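You operate a simulated robot arm through the tools that you are given. There is no shell and no other tool. Be economical: measure what you need, move in short steps, check, and stop when the job is done.

Carry out the task below with a simulated two-armed robot. There is one attempt and no reset: what you move stays moved.

TASK
Put the white block on the top of bench eight away on the top of bench nine. Then fetch the red switch from the top of bench nine and set it on top of the white pack. Then take the foam block two and leave it on top of the cooler three. The order counts.

It is judged by the outcome, as a careful person would: the job done as asked, and still so three seconds after it is handed in. It fails if anything else is knocked over, pushed out of place, dropped, spilled or broken.

THE ROBOT
Two 7-joint arms with fingered hands on one trunk, on a base that drives. Base frame: it is fixed to the floor where the robot stands at the start and does not move with it; the origin is under the middle of the robot, x ahead of it, y to its left, z up; the surface under the hand at the start is at about z = 0.8. Readings come in m, degrees, newtons and seconds.
The left shoulder is at the start at [0.03, 0.136, 1.205], the right one opposite. Places, roughly: cooler three [-1.5, -1.5, 0.75]; foam block two [-1.25, -1.25, 0.75]; red switch [-1.25, -1, 0.75]; top of bench nine [-1.3, -1.1, 0.8]; white pack [-1.25, -1, 0.75]. Payload 5 kg a hand.
Tool frame (each hand has its own): the origin (TCP) lies between the finger pads and is the grasp point; the fingertips stand 0.042 m ahead of it; z points along the fingers, y is the line along which they close. Largest opening 0.208 m; the body of the gripper starts 0.119 m behind the TCP. The gripper is a hand of 4 fingers: y runs from the thumb to the fingers, the wrist lies at [0, 0, -0.332] in the tool frame.
Orientation is told as [roll, pitch, yaw] about the base's x, y, z axes, in that order, counted from this pose: with the fingers straight down and closing along the base's y, the tool's x points along the base's -x, its y along +y and its z along -z.

THE INTERFACE
- The arms move only by the tool play_rows. It takes "left_rows", "right_rows" or both (then of equal length, played together; a hand with none holds still); each is a list of rows, each an object of numbers (a shift or turn left out is 0): "dx", "dy", "dz": the shift along the tool's x, y, z in units of 200 mm (1.0 is 200 mm); "rx", "ry", "rz": the turn, a rotation vector about the tool's x, y, z in units of 180 degrees (1.0 is 180 degrees). In form: [{"dx": .., "dy": .., "dz": .., "rx": .., "ry": .., "rz": ..}, ...]. A call has 1 to 10 rows; each row is the pose to reach, as a shift and turn from the pose commanded when the call began, along the tool's axes at that moment. A call with a number of a shift or a turn outside -1 to 1 is refused whole. Rows are played at 5 a second. More than 0.05 m and 8.6 degrees between two rows, and nothing of the call is played. A pose out of reach is approached as far as the arm can. The call stops where the force on the tool passes 40 N (or 10 N more than at its start, if that is more) or the arm is blocked; 0.2 s more then pass. In this call time passes only in rows, and 0.2 s behind the last. It gives the time, the measured TCP pose, the force on the tool (base axes), the opening and the grip force at its end, in the units of the frame above (readings bear some noise), with the torque about the TCP (base axes, N m) and any sound that the robot's microphone picked up.
- Cameras (640 x 400 px; columns grow to the right, rows downward): "scene" is now at [0.0078, 0.033, 1.9177]; the picture's right is [0.53, -0.85, -0.00], its down [-0.79, -0.49, -0.36] and it looks along [0.31, 0.19, -0.93] (base axes); focal length 214 px, centre (320, 200). "left" rides on the left gripper at [-0.101, 0, -0.145] in its tool frame; the picture's right is [0.00, -1.00, 0.00], its down [0.82, 0.00, -0.57] and it looks along [0.57, 0.00, 0.82] (tool axes); focal length 261 px, centre (320, 200). "right" rides on the right gripper at [0.101, 0, -0.145] in its tool frame; the picture's right is [0.00, 1.00, 0.00], its down [-0.82, 0.00, -0.57] and it looks along [-0.57, 0.00, 0.82] (tool axes); focal length 261 px, centre (320, 200). There is no depth. A picture from a camera that has moved, and an enlarged one, comes with that camera's place and axes in the base frame and with its lens. The place of the scene camera against the robot may be out by one fixed shift of up to 0.018 m in any direction.
- camera(camera): a new picture of that camera. No time passes.
- slide_trunk(by): slides the trunk up (or, below 0, down) by that many m; the arms and the scene camera ride with it, the base frame stays. It gives what a move gives, with no picture.
- base_move(legs): drives the robot by 1 to 6 legs, each [ahead, left, turn to the left] in m, m and degrees, along the robot's own axes; the way and the turn of a leg run together, so that a leg with both is an arc; at most 1.5 m and 180 degrees a leg. The arms and the cameras ride along, it lands a little off, and it stops where it bumps. It gives what a move gives.
- curl_fingers(finger1, finger2, finger3, thumb_bend, hand): sets how far each is bent, from 0 (flat) to 1 (curled in); at 0.3 the hand is open as for a grip, at 0.7 the pads meet at the TCP. One left out holds its place. A second passes; each finger stops where it meets its share of the squeeze, and holds until it gets a number again. It is the only way to open and close the hand. It gives what a move gives, with no picture; readings hold the bend of each and the force on the fingers (four entries, about 0 where the hand has none), thumb and palm.
- turn_head(pan, tilt): turns the head with the scene camera to pan (to the left, within 143 degrees either way) and tilt (down, from -29 to 69), counted from straight ahead of the robot. It gives what a move gives.
- enlarge(camera, box): a new picture of the part [left, top, right, bottom] of that camera's present view, enlarged. No time passes.
- hand_in(): hands the job in; it is judged then, once.

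Go step by step. Nothing tells you exact positions but the pictures and the camera data: compare them with the known pose of the tool, close in by small moves and look again before you grip or let go. The budget is 165 turns and 130 pictures, counting those below and the enlarged ones. Unless the task says otherwise, let go and move clear before handing in, and close with one line.

The tools are called after "Request:" as a command line: name --argument value ..., lists and objects as JSON in quotes. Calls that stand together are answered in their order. play_rows: Moves the arms, as the interface text tells. Its arguments: {"type":"object","properties":{"left_rows":{"type":"array"},"right_rows":{"type":"array"}},"required":[]} The other tools are called the same way: slide_trunk (by) slides the trunk up or down; curl_fingers (finger1, finger2, finger3, thumb_bend, hand) moves the fingers one by one; base_move (legs) drives the base; turn_head (pan, tilt) turns the head that bears the scene camera; camera (camera) takes a picture; enlarge (camera, box) takes an enlarged picture of a part of a camera's view; hand_in () hands the job in.

At the start:

```text
clock: 0.0
left_eef_pos: [0.7866, 0.0951, 1.1139]
left_ee_rot: [-0.1, 0.0, 0.0]
left_wrist_force: [-0.3, 0.6, 0.7]
left_ft_torque: [0.0, 0.03, 0.01]
left_gripper_width: 0.2078
left_gripper_force: 0.1
left_shape: jaw
left_bend: [0.3, 0.3, 0.3, 0.3]
left_finger forces: [0.0, 0.0, 0.0, 0.0, 0.0, 0.1]
right_eef_pos: [0.5108, -0.553, 1.0524]
right_ee_rot: [0.0, 0.0, 0.0]
right_wrist_force: [-0.1, 0.1, 0.3]
right_ft_torque: [0.02, -0.03, -0.02]
right_gripper_width: 0.2078
right_gripper_force: 0.0
right_shape: jaw
right_bend: [0.3, 0.3, 0.3, 0.3]
right_finger forces: [0.0, 0.0, 0.1, 0.0, 0.1, 0.1]
trunk travel left (down, up): [-0.225, 0.265]
robot x, y, heading: [0.0031, -0.0038, 0.0]
head pan, tilt: [31.9, 68.8]
```

scene: 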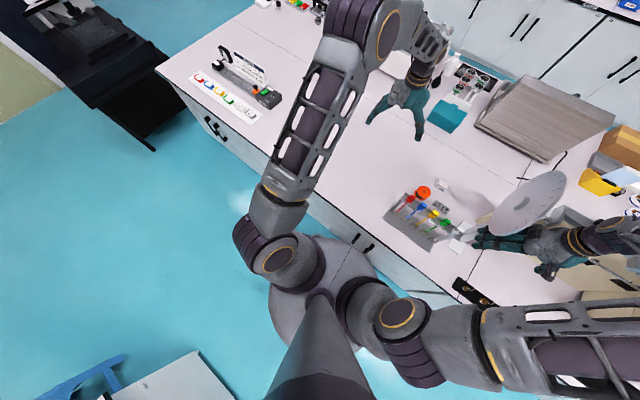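
right: 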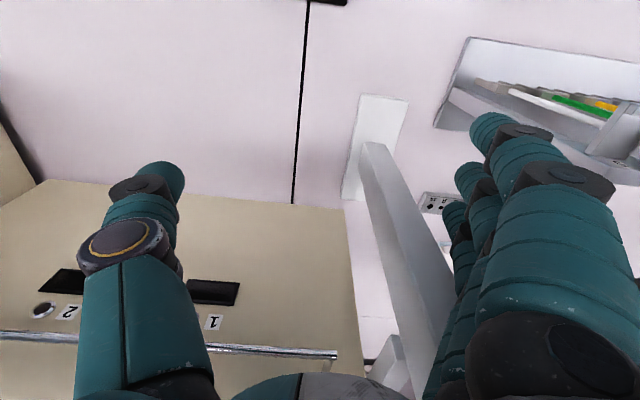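
left: 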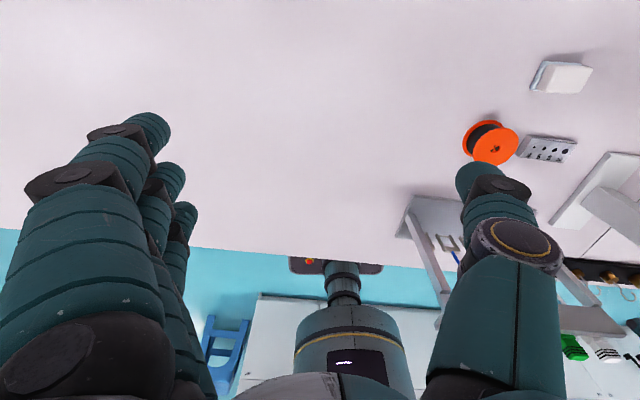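

I see a bench ahead with a rack, an orange spool and a small white block near it. I'll look ahead in detail and then behind toward bench nine.

Request:
enlarge --camera "scene" --box '[360, 130, 560, 300]'

Request:
turn_head --pan -135 --tilt 35

Request:
camera --camera "scene"

```text
2.35 times, centred on (460, 215) of scene
camera zoom: at [0.0078, 0.033, 1.9177], right [0.53, -0.85, 0.0], down [-0.79, -0.49, -0.36], along [0.31, 0.19, -0.93], focal length 505 px, centre (-9, 165)
```

zoom: 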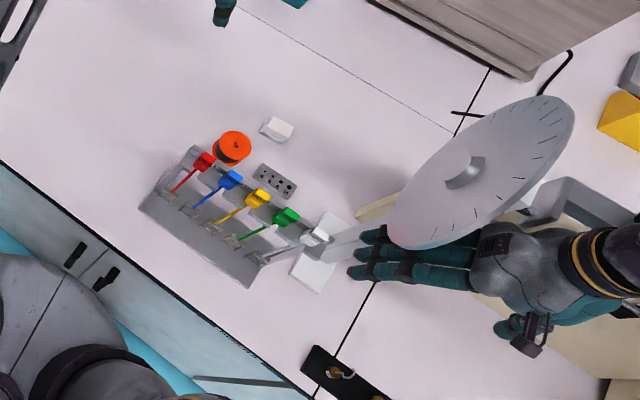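

```text
clock: 2.5
left_eef_pos: [0.788, 0.0967, 1.115]
left_ee_rot: [0.0, 0.1, 0.0]
left_wrist_force: [-0.5, -0.6, 0.6]
left_ft_torque: [0.02, -0.03, -0.01]
left_gripper_width: 0.2078
left_gripper_force: 0.1
left_shape: jaw
left_bend: [0.3, 0.3, 0.3, 0.3]
left_finger forces: [0.0, 0.0, 0.1, 0.1, 0.0, 0.0]
right_eef_pos: [0.5102, -0.5518, 1.0532]
right_ee_rot: [0.0, 0.0, 0.0]
right_wrist_force: [-0.2, -0.8, -0.3]
right_ft_torque: [0.02, -0.03, 0.02]
right_gripper_width: 0.2076
right_gripper_force: 0.1
right_shape: jaw
right_bend: [0.3, 0.3, 0.3, 0.3]
right_finger forces: [0.1, 0.0, 0.0, 0.0, 0.0, 0.0]
trunk travel left (down, up): [-0.225, 0.265]
robot x, y, heading: [0.0034, -0.0008, 0.1]
head pan, tilt: [-135.0, 35.0]
```

```text
125 pictures are left
camera scene: at [-0.1019, -0.0588, 1.9614], right [-0.71, 0.71, 0.0], down [0.41, 0.41, -0.82], along [-0.58, -0.58, -0.57], focal length 214 px, centre (320, 200)
```

scene: 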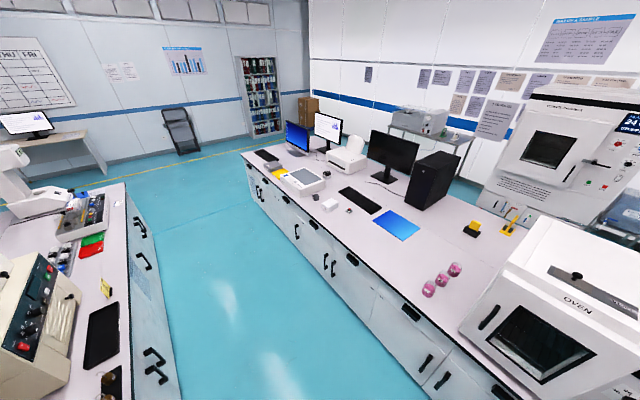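

Behind is another bench with keyboard, blue mat and small white items around the place given for the switch. I zoom in.

Request:
enlarge --camera "scene" --box '[240, 130, 400, 230]'

Request:
enlarge --camera "scene" --box '[360, 160, 560, 310]'

```text
4.00 times, centred on (320, 180) of scene
camera zoom: at [-0.1019, -0.0588, 1.9614], right [-0.71, 0.71, 0.0], down [0.41, 0.41, -0.82], along [-0.58, -0.58, -0.57], focal length 858 px, centre (320, 280)
```

zoom: 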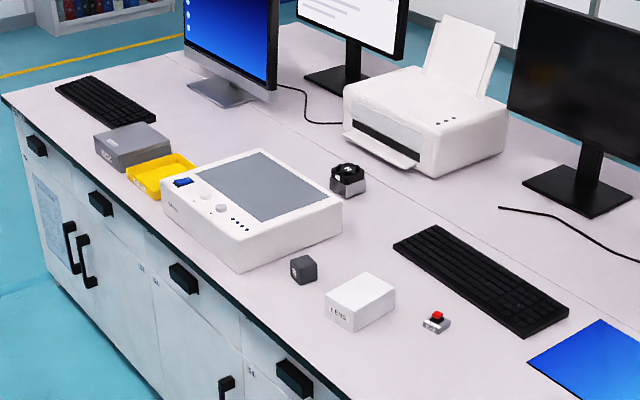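

```text
2.67 times, centred on (460, 235) of scene
camera zoom: at [-0.1019, -0.0588, 1.9614], right [-0.71, 0.71, 0.0], down [0.41, 0.41, -0.82], along [-0.58, -0.58, -0.57], focal length 572 px, centre (-53, 107)
```

zoom: 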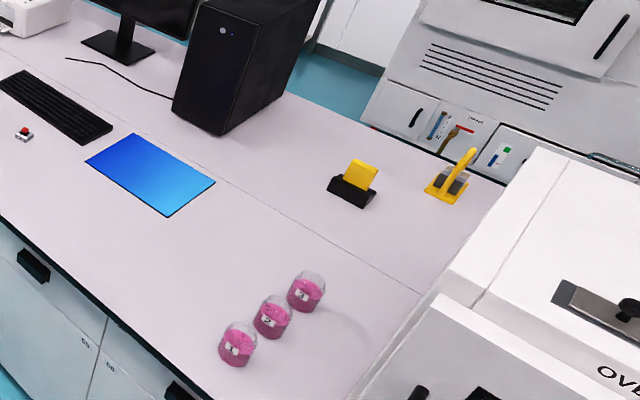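

The switch, white pack, grey foam cube and round cooler are on bench nine around x≈-1.3; the white block is at about (0.815,-0.28) on bench eight. Before moving, I check the disc stand near the right hand.

Request:
turn_head --pan -25 --tilt 50

Request:
camera --camera "scene"

Request:
camera --camera "right"

```text
clock: 4.4
left_eef_pos: [0.7877, 0.0966, 1.1142]
left_ee_rot: [0.0, 0.1, 0.0]
left_wrist_force: [-0.3, 0.2, 0.2]
left_ft_torque: [0.0, 0.03, 0.01]
left_gripper_width: 0.2076
left_gripper_force: 0.1
left_shape: jaw
left_bend: [0.3, 0.3, 0.3, 0.3]
left_finger forces: [0.0, 0.0, 0.1, 0.1, 0.1, 0.1]
right_eef_pos: [0.5117, -0.5522, 1.0535]
right_ee_rot: [0.1, 0.0, 0.0]
right_wrist_force: [-0.4, -0.4, -0.3]
right_ft_torque: [-0.04, -0.02, 0.0]
right_gripper_width: 0.2077
right_gripper_force: 0.1
right_shape: jaw
right_bend: [0.3, 0.3, 0.3, 0.3]
right_finger forces: [0.1, 0.0, 0.0, 0.1, 0.0, 0.0]
trunk travel left (down, up): [-0.225, 0.265]
robot x, y, heading: [0.0007, 0.0008, -0.0]
head pan, tilt: [-25.0, 50.0]
```

```text
122 pictures are left
camera scene: at [0.0301, -0.0291, 1.9396], right [-0.42, -0.91, 0.0], down [-0.69, 0.32, -0.64], along [0.58, -0.27, -0.77], focal length 214 px, centre (320, 200)
```

scene: 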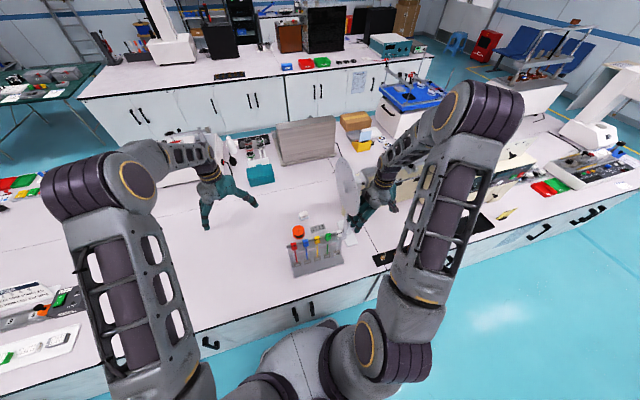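

```text
121 pictures are left
camera right: at [0.4094, -0.5525, 1.1975], right [0.0, 1.0, 0.0], down [0.82, 0.0, 0.57], along [0.57, 0.0, -0.82], focal length 261 px, centre (320, 200)
```

right: 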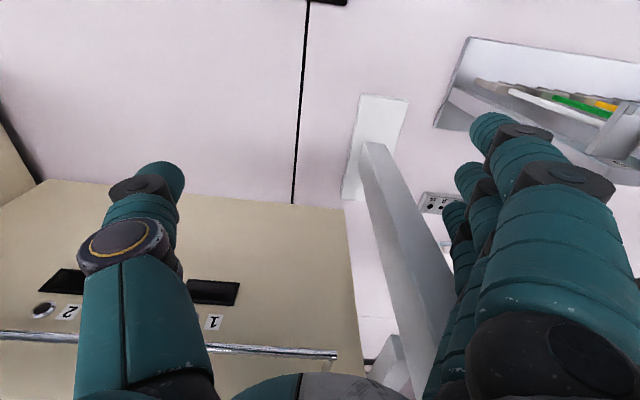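

The disc stand lies between the right hand and the block, so I use the left hand. I move it 0.18 m toward the block at height and look.

Request:
play_rows --left_rows '[{"dy": -0.23}, {"dy": -0.46}, {"dy": -0.69}, {"dy": -0.9}]'

Request:
camera --camera "left"

Request:
enlarge --camera "scene" --box '[180, 120, 420, 270]'

```text
clock: 5.4
left_eef_pos: [0.7883, -0.0848, 1.1115]
left_ee_rot: [0.1, 0.0, 0.0]
left_wrist_force: [0.7, 0.1, -1.0]
left_ft_torque: [-0.03, 0.03, 0.02]
left_gripper_width: 0.2076
left_gripper_force: 0.1
left_shape: jaw
left_bend: [0.3, 0.3, 0.3, 0.3]
left_finger forces: [0.0, 0.0, 0.0, 0.1, 0.0, 0.0]
right_eef_pos: [0.5097, -0.5527, 1.0525]
right_ee_rot: [0.0, 0.0, -0.1]
right_wrist_force: [0.0, -1.6, 0.1]
right_ft_torque: [0.16, -0.07, 0.0]
right_gripper_width: 0.2077
right_gripper_force: 0.1
right_shape: jaw
right_bend: [0.3, 0.3, 0.3, 0.3]
right_finger forces: [0.0, 0.0, 0.0, 0.0, 0.0, 0.0]
trunk travel left (down, up): [-0.225, 0.265]
robot x, y, heading: [0.0001, 0.002, 0.1]
head pan, tilt: [-25.0, 50.0]
```

```text
120 pictures are left
camera left: at [0.8887, -0.0834, 1.2568], right [0.01, -1.0, 0.0], down [-0.82, -0.01, 0.57], along [-0.57, 0.0, -0.82], focal length 261 px, centre (320, 200)
```

left: 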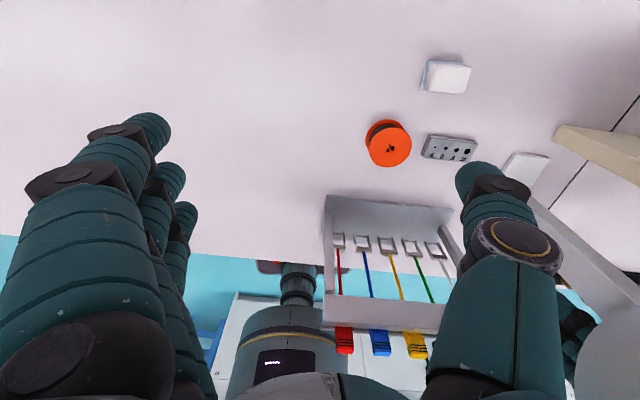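

```text
2.67 times, centred on (300, 195) of scene
camera zoom: at [0.0301, -0.0312, 1.9395], right [-0.42, -0.91, 0.0], down [-0.69, 0.32, -0.64], along [0.58, -0.27, -0.77], focal length 572 px, centre (373, 213)
```

zoom: 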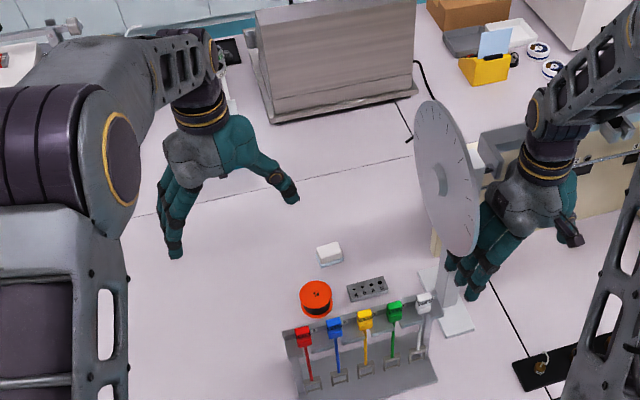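

The disc is at x≈0.6, y≈-0.42, clear of a straight approach at x≈0.82. I move the left hand above the block.

Request:
play_rows --left_rows '[{"dx": -0.03, "dy": -0.2, "dz": 0.08}, {"dx": -0.06, "dy": -0.4, "dz": 0.16}, {"dx": -0.09, "dy": -0.6, "dz": 0.24}, {"dx": -0.12, "dy": -0.8, "dz": 0.32}, {"dx": -0.145, "dy": -0.955, "dz": 0.4}]'

Request:
camera --camera "left"

Request:
enlarge --camera "scene" --box '[180, 120, 420, 270]'

```text
clock: 6.6
left_eef_pos: [0.8183, -0.2743, 1.0323]
left_ee_rot: [0.0, 0.0, 0.1]
left_wrist_force: [1.9, -0.2, 1.9]
left_ft_torque: [0.0, 0.15, 0.02]
left_gripper_width: 0.2079
left_gripper_force: 0.1
left_shape: jaw
left_bend: [0.3, 0.3, 0.3, 0.3]
left_finger forces: [0.1, 0.0, 0.1, 0.1, 0.0, 0.0]
right_eef_pos: [0.5129, -0.5519, 1.0523]
right_ee_rot: [0.0, 0.1, 0.0]
right_wrist_force: [1.2, -1.2, 0.2]
right_ft_torque: [0.04, 0.05, -0.01]
right_gripper_width: 0.2079
right_gripper_force: 0.0
right_shape: jaw
right_bend: [0.3, 0.3, 0.3, 0.3]
right_finger forces: [0.0, 0.1, 0.0, 0.0, 0.1, 0.0]
trunk travel left (down, up): [-0.225, 0.265]
robot x, y, heading: [0.0006, 0.0001, -0.1]
head pan, tilt: [-25.0, 50.0]
```

```text
118 pictures are left
camera left: at [0.9196, -0.2727, 1.1757], right [0.01, -1.0, 0.0], down [-0.82, -0.01, 0.57], along [-0.57, 0.0, -0.82], focal length 261 px, centre (320, 200)
```

left: 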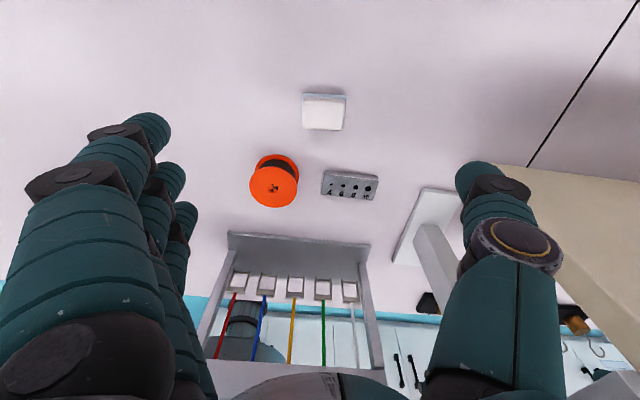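

```text
2.67 times, centred on (300, 195) of scene
camera zoom: at [0.0314, -0.03, 1.9395], right [-0.42, -0.91, 0.0], down [-0.7, 0.32, -0.64], along [0.58, -0.27, -0.77], focal length 572 px, centre (373, 213)
```

zoom: 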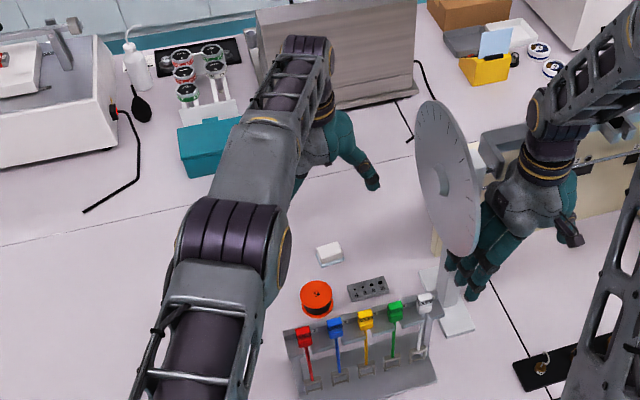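

The block (about 0.055×0.037 m) is centred under the hand at (0.818,-0.277). I descend partway and look.

Request:
play_rows --left_rows '[{"dz": 0.2}, {"dz": 0.4}, {"dz": 0.55}, {"dz": 0.65}]'

Request:
camera --camera "left"

```text
clock: 7.6
left_eef_pos: [0.8152, -0.2737, 0.9045]
left_ee_rot: [0.0, -0.1, 0.1]
left_wrist_force: [0.6, 0.8, 0.9]
left_ft_torque: [0.02, 0.04, -0.01]
left_gripper_width: 0.2082
left_gripper_force: 0.1
left_shape: jaw
left_bend: [0.3, 0.3, 0.3, 0.3]
left_finger forces: [0.0, 0.0, 0.1, 0.1, 0.1, 0.0]
right_eef_pos: [0.5105, -0.5519, 1.0522]
right_ee_rot: [0.0, -0.1, 0.1]
right_wrist_force: [-0.3, 0.0, -0.6]
right_ft_torque: [-0.01, 0.0, 0.01]
right_gripper_width: 0.2078
right_gripper_force: 0.0
right_shape: jaw
right_bend: [0.3, 0.3, 0.3, 0.3]
right_finger forces: [0.0, 0.1, 0.0, 0.0, 0.0, 0.0]
trunk travel left (down, up): [-0.225, 0.265]
robot x, y, heading: [0.0, -0.001, -0.3]
head pan, tilt: [-25.0, 50.0]
```

```text
116 pictures are left
camera left: at [0.9155, -0.2723, 1.0485], right [0.01, -1.0, 0.0], down [-0.82, 0.0, 0.57], along [-0.57, 0.0, -0.82], focal length 261 px, centre (320, 200)
```

left: 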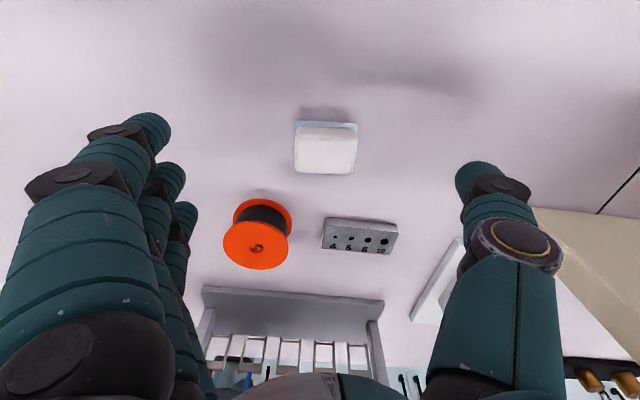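

Block centre is about (0.813,-0.277), top near z≈0.825. I go down further and centre in y.

Request:
play_rows --left_rows '[{"dy": -0.015, "dz": 0.1}, {"dy": -0.015, "dz": 0.2}, {"dy": -0.015, "dz": 0.25}]'

Request:
camera --camera "left"

```text
clock: 8.4
left_eef_pos: [0.8046, -0.2742, 0.8662]
left_ee_rot: [0.1, -0.1, 0.1]
left_wrist_force: [-0.1, -0.5, -0.4]
left_ft_torque: [0.02, 0.01, 0.02]
left_gripper_width: 0.2081
left_gripper_force: 0.1
left_shape: jaw
left_bend: [0.3, 0.3, 0.3, 0.3]
left_finger forces: [0.0, 0.0, 0.0, 0.0, 0.1, 0.0]
left hand out of reach, approached as far as the arm can: row 1, 2, 3
right_eef_pos: [0.5106, -0.553, 1.0528]
right_ee_rot: [0.0, 0.0, 0.1]
right_wrist_force: [0.1, -0.3, 0.1]
right_ft_torque: [-0.01, 0.01, 0.0]
right_gripper_width: 0.2081
right_gripper_force: 0.1
right_shape: jaw
right_bend: [0.3, 0.3, 0.3, 0.3]
right_finger forces: [0.1, 0.0, 0.0, 0.0, 0.0, 0.1]
trunk travel left (down, up): [-0.225, 0.265]
robot x, y, heading: [0.0011, 0.0011, 0.0]
head pan, tilt: [-25.0, 50.0]
```

```text
115 pictures are left
camera left: at [0.9066, -0.2724, 1.0104], right [0.01, -1.0, 0.0], down [-0.82, 0.0, 0.57], along [-0.57, 0.0, -0.82], focal length 261 px, centre (320, 200)
```

left: 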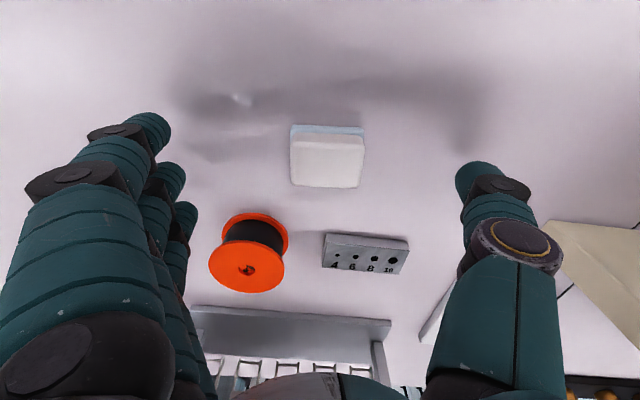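

The arm is at its reach limit, so I'll raise both hands 0.08 m and then lower the trunk by the same amount to gain reach.

Request:
play_rows --left_rows '[{"dz": -0.2}, {"dz": -0.4}]' --right_rows '[{"dz": -0.2}, {"dz": -0.4}]'

Request:
slide_trunk --by -0.08

```text
clock: 9.0
left_eef_pos: [0.8125, -0.277, 0.9457]
left_ee_rot: [0.1, 0.2, 0.1]
left_wrist_force: [-1.5, 0.2, -0.6]
left_ft_torque: [-0.11, -0.13, 0.02]
left_gripper_width: 0.2078
left_gripper_force: 0.0
left_shape: jaw
left_bend: [0.3, 0.3, 0.3, 0.3]
left_finger forces: [0.0, 0.0, 0.1, 0.1, 0.1, 0.0]
left hand out of reach, approached as far as the arm can: row 1, 2
right_eef_pos: [0.5088, -0.5507, 1.1328]
right_ee_rot: [0.1, 0.0, 0.0]
right_wrist_force: [-1.0, 0.4, 0.4]
right_ft_torque: [-0.06, -0.08, -0.01]
right_gripper_width: 0.2079
right_gripper_force: 0.0
right_shape: jaw
right_bend: [0.3, 0.3, 0.3, 0.3]
right_finger forces: [0.1, 0.0, 0.3, 0.0, 0.1, 0.1]
trunk travel left (down, up): [-0.225, 0.265]
robot x, y, heading: [-0.0017, 0.0016, 0.0]
head pan, tilt: [-25.0, 50.0]
```

```text
clock: 10.2
left_eef_pos: [0.814, -0.2784, 0.8664]
left_ee_rot: [0.2, 0.1, 0.0]
left_wrist_force: [-0.1, 0.0, 1.0]
left_ft_torque: [0.0, -0.03, 0.05]
left_gripper_width: 0.2079
left_gripper_force: 0.0
left_shape: jaw
left_bend: [0.3, 0.3, 0.3, 0.3]
left_finger forces: [0.0, 0.0, 0.0, 0.1, 0.0, 0.1]
right_eef_pos: [0.5106, -0.5519, 1.0531]
right_ee_rot: [0.1, -0.1, 0.0]
right_wrist_force: [0.0, 0.9, -0.5]
right_ft_torque: [-0.03, -0.03, 0.02]
right_gripper_width: 0.2078
right_gripper_force: 0.0
right_shape: jaw
right_bend: [0.3, 0.3, 0.3, 0.3]
right_finger forces: [0.1, 0.0, 0.0, 0.0, 0.0, 0.1]
trunk travel left (down, up): [-0.145, 0.345]
robot x, y, heading: [0.0004, 0.0009, 0.2]
head pan, tilt: [-25.0, 50.0]
```

Now the TCP is over the block. I pre-close finger 2 and thumb partly to see the tips before the final descent.

Request:
curl_fingers --hand "left" --finger2 0.5 --thumb_bend 0.5

Request:
camera --camera "left"

Request:
turn_head --pan -10 --tilt 50

Request:
enlarge --camera "scene" --box '[260, 120, 420, 220]'

```text
clock: 11.2
left_eef_pos: [0.8125, -0.2786, 0.8643]
left_ee_rot: [0.1, 0.2, 0.0]
left_wrist_force: [0.3, -0.5, -0.4]
left_ft_torque: [-0.03, -0.02, 0.03]
left_gripper_width: 0.1729
left_gripper_force: 0.1
left_shape: fingers
left_bend: [0.3, 0.5, 0.3, 0.5]
left_finger forces: [0.0, 0.0, 0.0, 0.1, 0.0, 0.0]
right_eef_pos: [0.5102, -0.5519, 1.0517]
right_ee_rot: [0.0, 0.0, -0.1]
right_wrist_force: [0.9, 0.7, -0.5]
right_ft_torque: [0.04, -0.03, 0.01]
right_gripper_width: 0.2077
right_gripper_force: 0.0
right_shape: jaw
right_bend: [0.3, 0.3, 0.3, 0.3]
right_finger forces: [0.0, 0.1, 0.0, 0.0, 0.0, 0.0]
trunk travel left (down, up): [-0.145, 0.345]
robot x, y, heading: [-0.0029, 0.0012, -0.2]
head pan, tilt: [-25.0, 50.0]
```

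```text
114 pictures are left
camera left: at [0.9148, -0.2773, 1.0087], right [0.01, -1.0, 0.0], down [-0.82, -0.01, 0.57], along [-0.57, 0.0, -0.82], focal length 261 px, centre (320, 200)
```

left: 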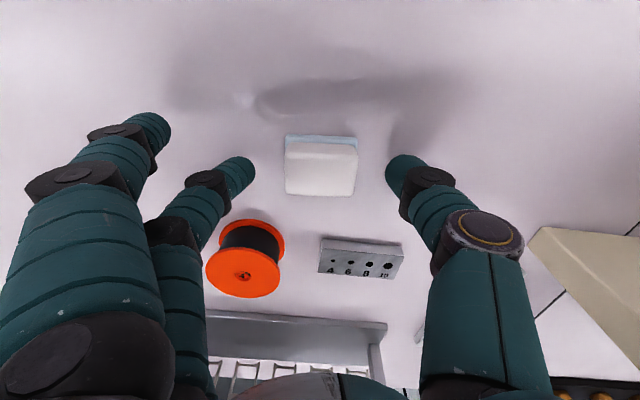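

```text
clock: 12.0
left_eef_pos: [0.814, -0.2781, 0.865]
left_ee_rot: [0.1, 0.1, -0.1]
left_wrist_force: [-0.3, -0.7, 0.4]
left_ft_torque: [0.02, 0.01, 0.02]
left_gripper_width: 0.1726
left_gripper_force: 0.1
left_shape: fingers
left_bend: [0.3, 0.5, 0.3, 0.5]
left_finger forces: [0.0, 0.0, 0.0, 0.0, 0.0, 0.0]
right_eef_pos: [0.5104, -0.5531, 1.0515]
right_ee_rot: [0.1, 0.0, 0.0]
right_wrist_force: [-0.2, 0.2, -0.1]
right_ft_torque: [-0.01, -0.01, -0.02]
right_gripper_width: 0.2075
right_gripper_force: 0.1
right_shape: jaw
right_bend: [0.3, 0.3, 0.3, 0.3]
right_finger forces: [0.0, 0.0, 0.0, 0.0, 0.0, 0.0]
trunk travel left (down, up): [-0.145, 0.345]
robot x, y, heading: [-0.0014, 0.0011, 0.2]
head pan, tilt: [-10.0, 50.0]
```

```text
4.00 times, centred on (340, 170) of scene
camera zoom: at [0.036, -0.0101, 1.8596], right [-0.17, -0.98, 0.0], down [-0.75, 0.13, -0.64], along [0.63, -0.11, -0.77], focal length 858 px, centre (240, 320)
```

zoom: 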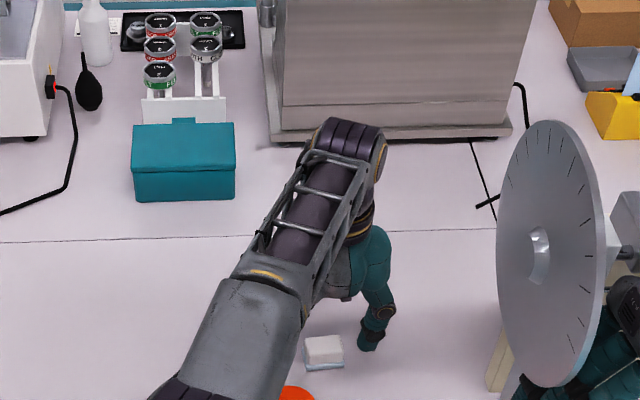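

The tips bracket the block correctly. I lower about 22 mm so that the tips lie beside it near the table.

Request:
play_rows --left_rows '[{"dz": 0.05}, {"dz": 0.08}, {"dz": 0.11}]'

Request:
camera --camera "left"

Request:
enlarge --camera "scene" --box '[300, 180, 380, 230]'

```text
clock: 12.8
left_eef_pos: [0.8164, -0.2817, 0.8523]
left_ee_rot: [-0.1, -0.3, 0.0]
left_wrist_force: [-5.0, 2.2, 20.5]
left_ft_torque: [-0.27, 0.71, -0.17]
left_gripper_width: 0.1713
left_gripper_force: 10.2
left_shape: fingers
left_bend: [0.3, 0.5, 0.3, 0.5]
left_finger forces: [0.1, 8.0, 0.0, 0.0, 12.5, 0.0]
right_eef_pos: [0.5103, -0.5518, 1.0519]
right_ee_rot: [0.0, 0.0, 0.1]
right_wrist_force: [0.4, -1.2, -0.9]
right_ft_torque: [0.03, 0.11, -0.02]
right_gripper_width: 0.2079
right_gripper_force: 0.0
right_shape: jaw
right_bend: [0.3, 0.3, 0.3, 0.3]
right_finger forces: [0.1, 0.0, 0.0, 0.0, 0.0, 0.0]
trunk travel left (down, up): [-0.145, 0.345]
robot x, y, heading: [-0.0037, 0.0032, 0.1]
head pan, tilt: [-10.0, 50.0]
stopped in row 3 (left hand): the force on the tool passed its limit at 42 N (the readings are from after the stop); the commanded pose is now the measured one
```

```text
112 pictures are left
camera left: at [0.9163, -0.2794, 0.9974], right [0.0, -1.0, 0.0], down [-0.82, 0.0, 0.57], along [-0.57, -0.01, -0.82], focal length 261 px, centre (320, 200)
```

left: 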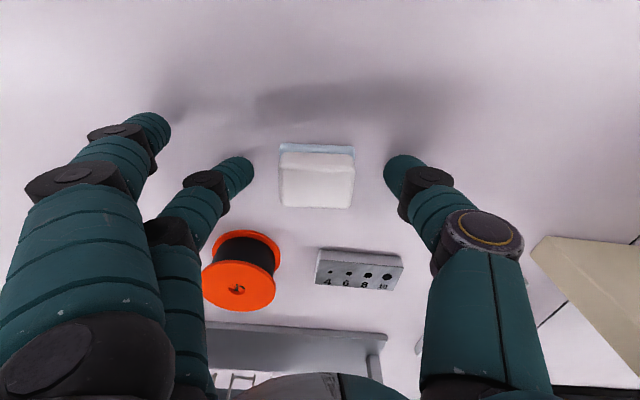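

```text
8.00 times, centred on (340, 205) of scene
camera zoom: at [0.0355, -0.0099, 1.8597], right [-0.17, -0.98, 0.0], down [-0.75, 0.13, -0.64], along [0.63, -0.11, -0.77], focal length 1716 px, centre (160, 160)
```

zoom: 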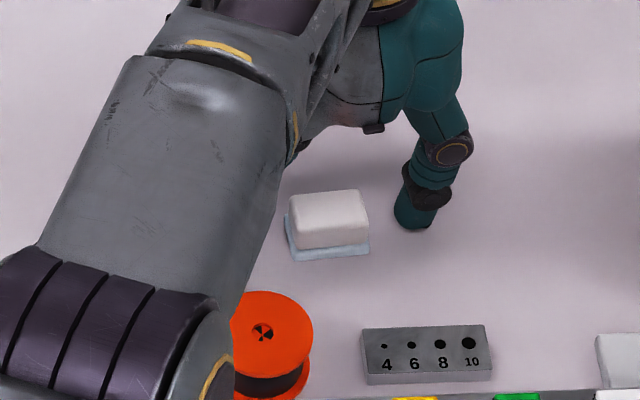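

The tips reached the table; I lift ~5 mm and close finger 2 and thumb gradually.

Request:
play_rows --left_rows '[{"dz": -0.03}]'

Request:
curl_fingers --hand "left" --finger2 0.58 --thumb_bend 0.58

Request:
camera --camera "left"

```text
clock: 13.2
left_eef_pos: [0.8152, -0.2798, 0.8545]
left_ee_rot: [0.0, -0.1, 0.0]
left_wrist_force: [0.3, -1.3, -0.9]
left_ft_torque: [0.01, 0.03, 0.01]
left_gripper_width: 0.1721
left_gripper_force: 0.1
left_shape: fingers
left_bend: [0.3, 0.5, 0.3, 0.5]
left_finger forces: [0.0, 0.1, 0.1, 0.0, 0.1, 0.0]
right_eef_pos: [0.5101, -0.5532, 1.0523]
right_ee_rot: [0.0, 0.0, 0.0]
right_wrist_force: [0.7, 0.2, -0.1]
right_ft_torque: [0.02, 0.01, 0.03]
right_gripper_width: 0.2078
right_gripper_force: 0.1
right_shape: jaw
right_bend: [0.3, 0.3, 0.3, 0.3]
right_finger forces: [0.0, 0.0, 0.1, 0.1, 0.0, 0.0]
trunk travel left (down, up): [-0.145, 0.345]
robot x, y, heading: [0.001, 0.002, -0.1]
head pan, tilt: [-10.0, 50.0]
```

```text
clock: 14.2
left_eef_pos: [0.815, -0.2803, 0.8555]
left_ee_rot: [-0.1, -0.2, 0.0]
left_wrist_force: [0.2, 0.0, -0.2]
left_ft_torque: [-0.02, 0.01, -0.01]
left_gripper_width: 0.1544
left_gripper_force: 0.1
left_shape: fingers
left_bend: [0.3, 0.57, 0.3, 0.57]
left_finger forces: [0.0, 0.1, 0.0, 0.1, 0.1, 0.1]
right_eef_pos: [0.5104, -0.5531, 1.0528]
right_ee_rot: [0.0, 0.0, 0.0]
right_wrist_force: [0.2, 0.0, -0.3]
right_ft_torque: [-0.01, -0.01, -0.01]
right_gripper_width: 0.2076
right_gripper_force: 0.0
right_shape: jaw
right_bend: [0.3, 0.3, 0.3, 0.3]
right_finger forces: [0.1, 0.0, 0.1, 0.0, 0.1, 0.0]
trunk travel left (down, up): [-0.145, 0.345]
robot x, y, heading: [-0.0005, -0.0006, -0.0]
head pan, tilt: [-10.0, 50.0]
```

```text
110 pictures are left
camera left: at [0.9159, -0.2788, 1.0003], right [0.0, -1.0, 0.0], down [-0.82, 0.0, 0.57], along [-0.57, 0.0, -0.82], focal length 261 px, centre (320, 200)
```

left: 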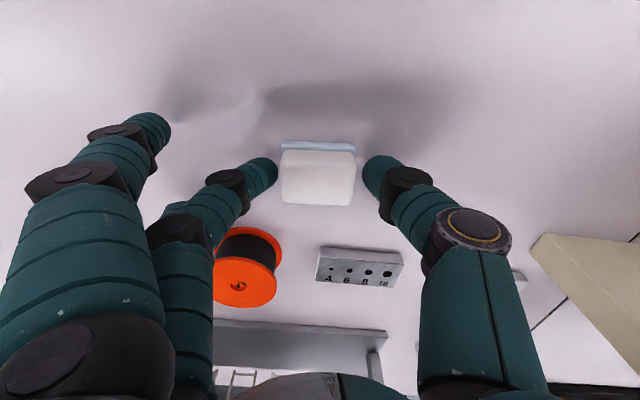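

Tips are just beside the block. I close to squeeze.

Request:
curl_fingers --hand "left" --finger2 0.7 --thumb_bend 0.7

Request:
camera --camera "left"

```text
clock: 15.2
left_eef_pos: [0.8146, -0.2795, 0.857]
left_ee_rot: [-0.2, -0.3, 0.0]
left_wrist_force: [0.7, -1.4, 5.2]
left_ft_torque: [0.13, 0.01, 0.0]
left_gripper_width: 0.1343
left_gripper_force: 12.3
left_shape: fingers
left_bend: [0.3, 0.55, 0.3, 0.67]
left_finger forces: [0.2, 11.0, 0.0, 0.0, 13.1, 0.0]
right_eef_pos: [0.5091, -0.5523, 1.0528]
right_ee_rot: [0.0, -0.1, -0.1]
right_wrist_force: [-0.2, 0.0, -0.8]
right_ft_torque: [-0.01, 0.02, -0.01]
right_gripper_width: 0.2078
right_gripper_force: 0.1
right_shape: jaw
right_bend: [0.3, 0.3, 0.3, 0.3]
right_finger forces: [0.0, 0.0, 0.1, 0.0, 0.0, 0.0]
trunk travel left (down, up): [-0.145, 0.345]
robot x, y, heading: [-0.0007, 0.0005, 0.0]
head pan, tilt: [-10.0, 50.0]
```

```text
109 pictures are left
camera left: at [0.9158, -0.279, 1.0008], right [0.0, -1.0, 0.0], down [-0.82, 0.0, 0.57], along [-0.57, 0.0, -0.82], focal length 261 px, centre (320, 200)
```

left: 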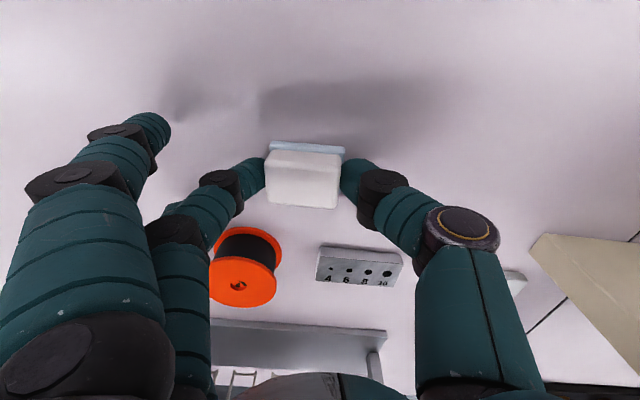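

Gripped at about 12 N. I lift 0.05 m and check.

Request:
play_rows --left_rows '[{"dz": -0.1}, {"dz": -0.25}, {"dz": -0.4}]'

Request:
camera --camera "left"

```text
clock: 16.0
left_eef_pos: [0.8177, -0.2811, 0.9356]
left_ee_rot: [0.1, 0.0, 0.1]
left_wrist_force: [-0.7, -0.1, -1.1]
left_ft_torque: [-0.05, -0.11, 0.04]
left_gripper_width: 0.1343
left_gripper_force: 11.7
left_shape: fingers
left_bend: [0.3, 0.54, 0.3, 0.67]
left_finger forces: [0.1, 11.5, 0.1, 0.0, 11.5, 0.1]
right_eef_pos: [0.5101, -0.5518, 1.0528]
right_ee_rot: [0.1, 0.0, 0.0]
right_wrist_force: [-0.8, -0.7, 1.0]
right_ft_torque: [-0.02, -0.06, 0.01]
right_gripper_width: 0.2078
right_gripper_force: 0.0
right_shape: jaw
right_bend: [0.3, 0.3, 0.3, 0.3]
right_finger forces: [0.1, 0.0, 0.0, 0.0, 0.0, 0.1]
trunk travel left (down, up): [-0.145, 0.345]
robot x, y, heading: [-0.0015, -0.001, -0.0]
head pan, tilt: [-10.0, 50.0]
```

```text
108 pictures are left
camera left: at [0.9186, -0.2799, 1.0795], right [0.0, -1.0, 0.0], down [-0.82, 0.0, 0.57], along [-0.57, 0.0, -0.82], focal length 261 px, centre (320, 200)
```

left: 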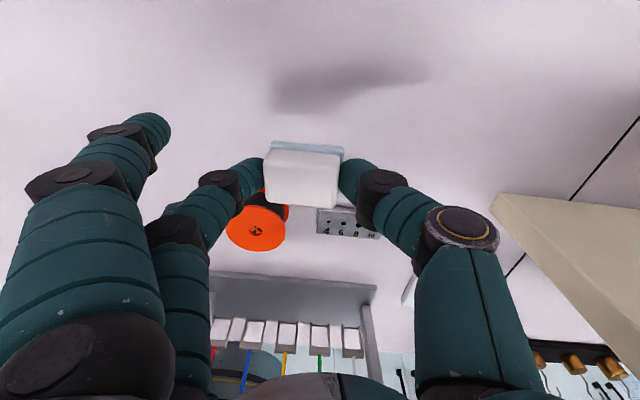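

The block is held and clear. I raise the left hand and swing it back to the robot's left, away from the rack.

Request:
play_rows --left_rows '[{"dz": -0.22}, {"dz": -0.44}, {"dz": -0.66}, {"dz": -0.8, "dy": 0.15}, {"dz": -0.85, "dy": 0.38}, {"dz": -0.85, "dy": 0.61}, {"dz": -0.85, "dy": 0.84}, {"dz": -0.85, "dy": 1.0}]'

Request:
play_rows --left_rows '[{"dy": 0.2, "dx": 0.1}, {"dy": 0.4, "dx": 0.2}, {"dy": 0.6, "dx": 0.3}, {"dy": 0.8, "dx": 0.4}]'

Request:
turn_head --pan 0 --tilt 55

Request:
camera --camera "scene"

```text
clock: 17.8
left_eef_pos: [0.8857, -0.1022, 1.1173]
left_ee_rot: [-0.1, 0.4, -0.1]
left_wrist_force: [-0.3, -0.7, -1.4]
left_ft_torque: [0.12, -0.01, -0.03]
left_gripper_width: 0.1335
left_gripper_force: 11.4
left_shape: fingers
left_bend: [0.3, 0.54, 0.3, 0.68]
left_finger forces: [0.0, 11.5, 0.0, 0.0, 11.5, 0.1]
left hand out of reach, approached as far as the arm can: row 1, 4, 5, 6, 7, 8
right_eef_pos: [0.5113, -0.5514, 1.0537]
right_ee_rot: [0.0, 0.0, -0.1]
right_wrist_force: [0.3, 1.4, 0.9]
right_ft_torque: [-0.15, 0.03, 0.0]
right_gripper_width: 0.2077
right_gripper_force: 0.0
right_shape: jaw
right_bend: [0.3, 0.3, 0.3, 0.3]
right_finger forces: [0.0, 0.0, 0.0, 0.0, 0.0, 0.1]
trunk travel left (down, up): [-0.145, 0.345]
robot x, y, heading: [-0.0012, -0.0024, 0.1]
head pan, tilt: [-10.0, 50.0]
```

```text
clock: 18.8
left_eef_pos: [0.9151, 0.0184, 1.1387]
left_ee_rot: [0.0, 0.3, -0.1]
left_wrist_force: [-0.9, -0.6, -1.2]
left_ft_torque: [0.08, -0.03, -0.03]
left_gripper_width: 0.1332
left_gripper_force: 11.7
left_shape: fingers
left_bend: [0.3, 0.54, 0.3, 0.68]
left_finger forces: [0.0, 11.5, 0.1, 0.0, 11.5, 0.0]
left hand out of reach, approached as far as the arm can: row 1, 2, 3, 4
right_eef_pos: [0.5108, -0.5517, 1.0526]
right_ee_rot: [0.1, 0.0, 0.0]
right_wrist_force: [-0.2, -0.2, 0.6]
right_ft_torque: [0.04, 0.03, 0.0]
right_gripper_width: 0.2078
right_gripper_force: 0.0
right_shape: jaw
right_bend: [0.3, 0.3, 0.3, 0.3]
right_finger forces: [0.1, 0.0, 0.0, 0.1, 0.0, 0.0]
trunk travel left (down, up): [-0.145, 0.345]
robot x, y, heading: [-0.0022, 0.0004, -0.1]
head pan, tilt: [-10.0, 50.0]
```

```text
clock: 19.5
left_eef_pos: [0.915, 0.021, 1.1398]
left_ee_rot: [0.1, 0.3, 0.0]
left_wrist_force: [0.2, 0.1, -0.3]
left_ft_torque: [-0.01, 0.02, 0.03]
left_gripper_width: 0.1334
left_gripper_force: 11.3
left_shape: fingers
left_bend: [0.3, 0.54, 0.3, 0.68]
left_finger forces: [0.1, 11.6, 0.0, 0.1, 11.5, 0.0]
right_eef_pos: [0.5097, -0.5524, 1.053]
right_ee_rot: [0.1, 0.0, 0.0]
right_wrist_force: [-0.1, 1.3, -0.6]
right_ft_torque: [-0.04, -0.01, -0.01]
right_gripper_width: 0.2076
right_gripper_force: 0.0
right_shape: jaw
right_bend: [0.3, 0.3, 0.3, 0.3]
right_finger forces: [0.0, 0.1, 0.1, 0.0, 0.1, 0.0]
trunk travel left (down, up): [-0.145, 0.345]
robot x, y, heading: [0.0019, 0.0014, -0.0]
head pan, tilt: [0.0, 55.0]
```

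```text
107 pictures are left
camera scene: at [0.0324, 0.0038, 1.8531], right [0.0, -1.0, 0.0], down [-0.82, 0.0, -0.57], along [0.57, 0.0, -0.82], focal length 214 px, centre (320, 200)
```

scene: 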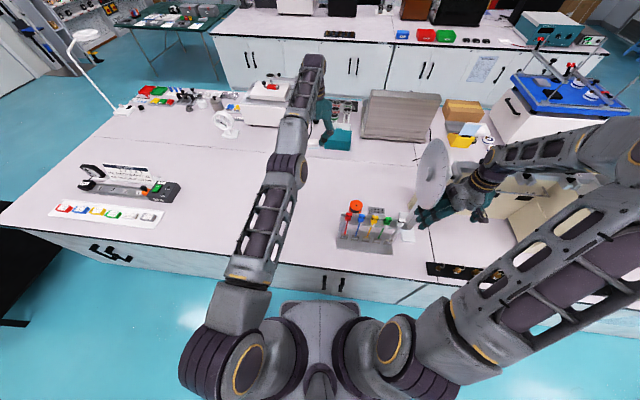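

The left arm ended nearly straight and too far forward. I command it back toward the robot in small steps.

Request:
play_rows --left_rows '[{"dx": 0.2}, {"dx": 0.4}, {"dx": 0.6}, {"dx": 0.8}]'

Request:
camera --camera "left"

```text
clock: 20.5
left_eef_pos: [0.9069, -0.0058, 1.1588]
left_ee_rot: [-0.1, 0.1, 0.1]
left_wrist_force: [0.5, 1.7, -1.6]
left_ft_torque: [-0.12, 0.08, -0.01]
left_gripper_width: 0.1327
left_gripper_force: 11.4
left_shape: fingers
left_bend: [0.3, 0.54, 0.3, 0.68]
left_finger forces: [0.0, 11.6, 0.1, 0.1, 11.4, 0.0]
left hand out of reach, approached as far as the arm can: row 1, 2, 3, 4
right_eef_pos: [0.5119, -0.5517, 1.0523]
right_ee_rot: [0.1, 0.0, 0.0]
right_wrist_force: [0.4, 1.8, 0.1]
right_ft_torque: [-0.17, 0.07, 0.0]
right_gripper_width: 0.208
right_gripper_force: 0.0
right_shape: jaw
right_bend: [0.3, 0.3, 0.3, 0.3]
right_finger forces: [0.1, 0.0, 0.0, 0.0, 0.0, 0.0]
trunk travel left (down, up): [-0.145, 0.345]
robot x, y, heading: [-0.004, -0.0019, 0.2]
head pan, tilt: [0.0, 55.0]
```

```text
106 pictures are left
camera left: at [1.0085, -0.0042, 1.3028], right [0.01, -1.0, 0.0], down [-0.82, 0.0, 0.57], along [-0.57, 0.0, -0.82], focal length 261 px, centre (320, 200)
```

left: 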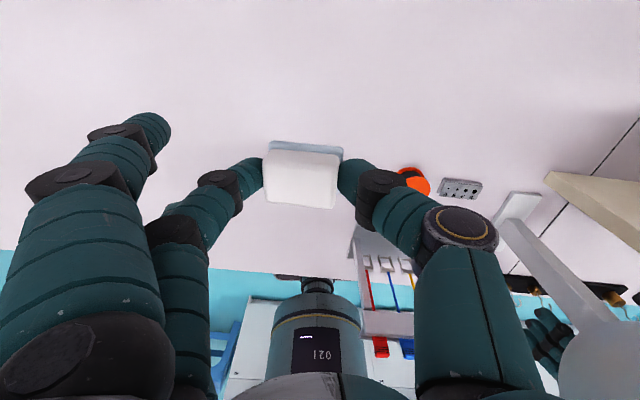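

The arm is stuck near full stretch. I'll try pulling it down and back together to bend the elbow again.

Request:
play_rows --left_rows '[{"dz": 0.1}, {"dz": 0.25, "dx": 0.1}, {"dz": 0.4, "dx": 0.2}, {"dz": 0.5, "dx": 0.35}]'

Request:
camera --camera "scene"

```text
clock: 21.5
left_eef_pos: [0.9167, -0.0185, 1.087]
left_ee_rot: [-0.2, 0.0, -0.1]
left_wrist_force: [0.0, 1.1, 0.1]
left_ft_torque: [-0.02, -0.05, 0.02]
left_gripper_width: 0.133
left_gripper_force: 11.8
left_shape: fingers
left_bend: [0.3, 0.54, 0.3, 0.68]
left_finger forces: [0.1, 11.5, 0.0, 0.0, 11.5, 0.1]
left hand out of reach, approached as far as the arm can: row 1, 2, 3, 4
right_eef_pos: [0.51, -0.5522, 1.0523]
right_ee_rot: [0.1, -0.1, -0.1]
right_wrist_force: [0.2, 0.6, 0.5]
right_ft_torque: [-0.02, -0.07, -0.01]
right_gripper_width: 0.2079
right_gripper_force: 0.1
right_shape: jaw
right_bend: [0.3, 0.3, 0.3, 0.3]
right_finger forces: [0.0, 0.0, 0.1, 0.0, 0.0, 0.0]
trunk travel left (down, up): [-0.145, 0.345]
robot x, y, heading: [-0.0013, 0.0009, 0.2]
head pan, tilt: [0.0, 55.0]
```

```text
105 pictures are left
camera scene: at [0.0317, 0.0039, 1.8532], right [0.0, -1.0, 0.0], down [-0.82, 0.0, -0.57], along [0.57, 0.0, -0.82], focal length 214 px, centre (320, 200)
```

scene: 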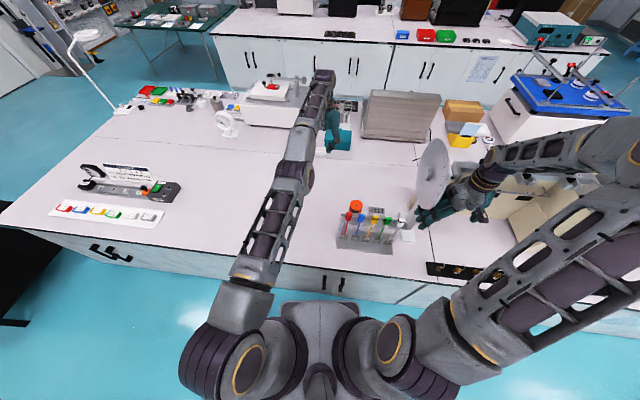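

The arm slides along its limit sphere. I'll pull straight toward the shoulder and hold the command for several rows.

Request:
play_rows --left_rows '[{"dx": 0.2, "dy": 0.035, "dz": 0.065}, {"dx": 0.4, "dy": 0.07, "dz": 0.13}, {"dx": 0.6, "dy": 0.105, "dz": 0.2}, {"dx": 0.8, "dy": 0.14, "dz": 0.26}, {"dx": 0.85, "dy": 0.14, "dz": 0.26}, {"dx": 0.9, "dy": 0.14, "dz": 0.26}, {"dx": 0.9, "dy": 0.15, "dz": 0.26}, {"dx": 0.9, "dy": 0.16, "dz": 0.26}, {"dx": 0.9, "dy": 0.17, "dz": 0.26}, {"dx": 0.9, "dy": 0.18, "dz": 0.26}]'

```text
clock: 23.7
left_eef_pos: [0.9181, -0.0204, 1.0762]
left_ee_rot: [-0.1, 0.0, 0.0]
left_wrist_force: [0.3, 0.0, 0.1]
left_ft_torque: [-0.01, 0.02, 0.01]
left_gripper_width: 0.1329
left_gripper_force: 11.4
left_shape: fingers
left_bend: [0.3, 0.54, 0.3, 0.68]
left_finger forces: [0.1, 11.4, 0.1, 0.0, 11.5, 0.1]
left hand out of reach, approached as far as the arm can: row 1, 2, 3, 4, 5, 6, 7, 8, 9, 10
right_eef_pos: [0.5102, -0.553, 1.0529]
right_ee_rot: [0.0, 0.0, 0.1]
right_wrist_force: [0.5, -0.4, 0.4]
right_ft_torque: [-0.02, 0.01, 0.0]
right_gripper_width: 0.2078
right_gripper_force: 0.0
right_shape: jaw
right_bend: [0.3, 0.3, 0.3, 0.3]
right_finger forces: [0.0, 0.1, 0.1, 0.1, 0.0, 0.0]
trunk travel left (down, up): [-0.145, 0.345]
robot x, y, heading: [-0.0006, 0.0015, 0.1]
head pan, tilt: [0.0, 55.0]
```

Still locked. I retrace downward and to the right, the way it came, where the arm was bent.

Request:
play_rows --left_rows '[{"dz": 0.15, "dy": -0.15, "dx": 0.05}, {"dz": 0.3, "dy": -0.3, "dx": 0.15}, {"dz": 0.45, "dy": -0.45, "dx": 0.25}, {"dz": 0.6, "dy": -0.6, "dx": 0.35}, {"dz": 0.7, "dy": -0.75, "dx": 0.4}, {"dz": 0.7, "dy": -0.9, "dx": 0.45}, {"dz": 0.7, "dy": -1.0, "dx": 0.5}]'

```text
clock: 25.3
left_eef_pos: [0.8434, -0.2341, 0.9331]
left_ee_rot: [-0.1, 0.0, 0.1]
left_wrist_force: [1.1, 0.0, -1.0]
left_ft_torque: [-0.05, 0.04, 0.01]
left_gripper_width: 0.133
left_gripper_force: 11.3
left_shape: fingers
left_bend: [0.3, 0.54, 0.3, 0.68]
left_finger forces: [0.1, 11.4, 0.0, 0.0, 11.4, 0.0]
left hand out of reach, approached as far as the arm can: row 1, 2, 3, 4, 5, 6, 7
right_eef_pos: [0.5103, -0.553, 1.0523]
right_ee_rot: [0.0, 0.0, 0.0]
right_wrist_force: [-0.8, -0.8, -0.6]
right_ft_torque: [0.07, -0.04, -0.01]
right_gripper_width: 0.2078
right_gripper_force: 0.0
right_shape: jaw
right_bend: [0.3, 0.3, 0.3, 0.3]
right_finger forces: [0.0, 0.0, 0.0, 0.1, 0.0, 0.1]
trunk travel left (down, up): [-0.145, 0.345]
robot x, y, heading: [-0.0035, -0.0011, -0.2]
head pan, tilt: [0.0, 55.0]
```

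I'll go back left along the same path, then pitch the hand (fingers toward the robot), which should flex the elbow.

Request:
play_rows --left_rows '[{"dz": -0.2, "dy": 0.14, "dx": 0.0}, {"dz": -0.4, "dy": 0.3, "dx": -0.0}, {"dz": -0.55, "dy": 0.45, "dx": -0.1}, {"dz": -0.7, "dy": 0.6, "dx": -0.2}, {"dz": -0.75, "dy": 0.8, "dx": -0.25}, {"dz": -0.75, "dy": 1.0, "dx": -0.3}]'

Request:
play_rows --left_rows '[{"dx": 0.22, "ry": 0.045}, {"dx": 0.44, "ry": 0.09}, {"dx": 0.66, "ry": 0.135}, {"dx": 0.88, "ry": 0.18}]'

```text
refused: row 2 steps farther than a row can; nothing moved
```

```text
clock: 26.3
left_eef_pos: [0.6692, -0.2351, 0.9326]
left_ee_rot: [-0.2, 32.2, -0.1]
left_wrist_force: [0.5, 1.2, 0.0]
left_ft_torque: [0.01, -0.05, -0.01]
left_gripper_width: 0.1329
left_gripper_force: 11.6
left_shape: fingers
left_bend: [0.3, 0.54, 0.3, 0.68]
left_finger forces: [0.0, 11.5, 0.0, 0.0, 11.5, 0.0]
right_eef_pos: [0.5108, -0.5534, 1.0518]
right_ee_rot: [0.1, 0.1, 0.0]
right_wrist_force: [-0.4, -1.1, -1.3]
right_ft_torque: [0.05, 0.06, 0.0]
right_gripper_width: 0.2078
right_gripper_force: 0.1
right_shape: jaw
right_bend: [0.3, 0.3, 0.3, 0.3]
right_finger forces: [0.1, 0.1, 0.0, 0.2, 0.1, 0.0]
trunk travel left (down, up): [-0.145, 0.345]
robot x, y, heading: [-0.001, -0.0014, -0.2]
head pan, tilt: [0.0, 55.0]
```

The first call was refused but the pitch worked: the arm reached its pose. I check surroundings.

Request:
camera --camera "left"

Request:
enlarge --camera "scene" --box '[240, 100, 480, 250]'

```text
104 pictures are left
camera left: at [0.8312, -0.2323, 1.0005], right [0.0, -1.0, 0.0], down [-0.39, 0.0, 0.92], along [-0.92, 0.0, -0.39], focal length 261 px, centre (320, 200)
```

left: 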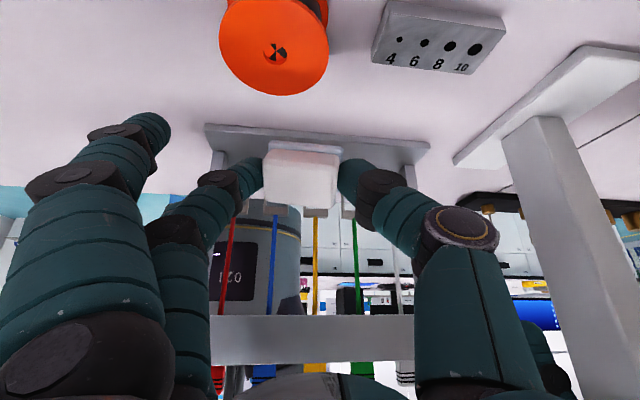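

```text
2.67 times, centred on (360, 175) of scene
camera zoom: at [0.0329, 0.0029, 1.853], right [0.0, -1.0, 0.0], down [-0.82, 0.0, -0.57], along [0.57, 0.0, -0.82], focal length 572 px, centre (213, 267)
```

zoom: 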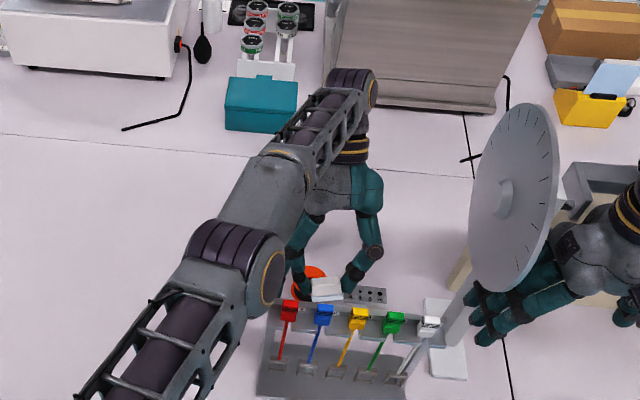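

The elbow is bent again and nothing is touched. I move left and slightly up, keeping the pitch.

Request:
play_rows --left_rows '[{"dy": 0.15, "dx": 0.053, "dz": -0.085}, {"dy": 0.35, "dx": 0.106, "dz": -0.17}, {"dy": 0.55, "dx": 0.16, "dz": -0.255}, {"dy": 0.75, "dx": 0.212, "dz": -0.34}, {"dy": 0.95, "dx": 0.265, "dz": -0.42}]'

```text
clock: 27.5
left_eef_pos: [0.6675, -0.0439, 1.0316]
left_ee_rot: [-0.3, 32.2, -0.3]
left_wrist_force: [-0.9, 0.0, -1.0]
left_ft_torque: [0.0, -0.06, -0.04]
left_gripper_width: 0.1329
left_gripper_force: 10.8
left_shape: fingers
left_bend: [0.3, 0.54, 0.3, 0.68]
left_finger forces: [0.0, 11.3, 0.1, 0.0, 11.2, 0.0]
right_eef_pos: [0.5088, -0.5515, 1.0537]
right_ee_rot: [0.0, 0.0, -0.1]
right_wrist_force: [-1.0, -0.2, 0.5]
right_ft_torque: [-0.13, -0.04, -0.01]
right_gripper_width: 0.2075
right_gripper_force: 0.1
right_shape: jaw
right_bend: [0.3, 0.3, 0.3, 0.3]
right_finger forces: [0.0, 0.1, 0.0, 0.0, 0.1, 0.0]
trunk travel left (down, up): [-0.145, 0.345]
robot x, y, heading: [0.0011, 0.0009, -0.1]
head pan, tilt: [0.0, 55.0]
```

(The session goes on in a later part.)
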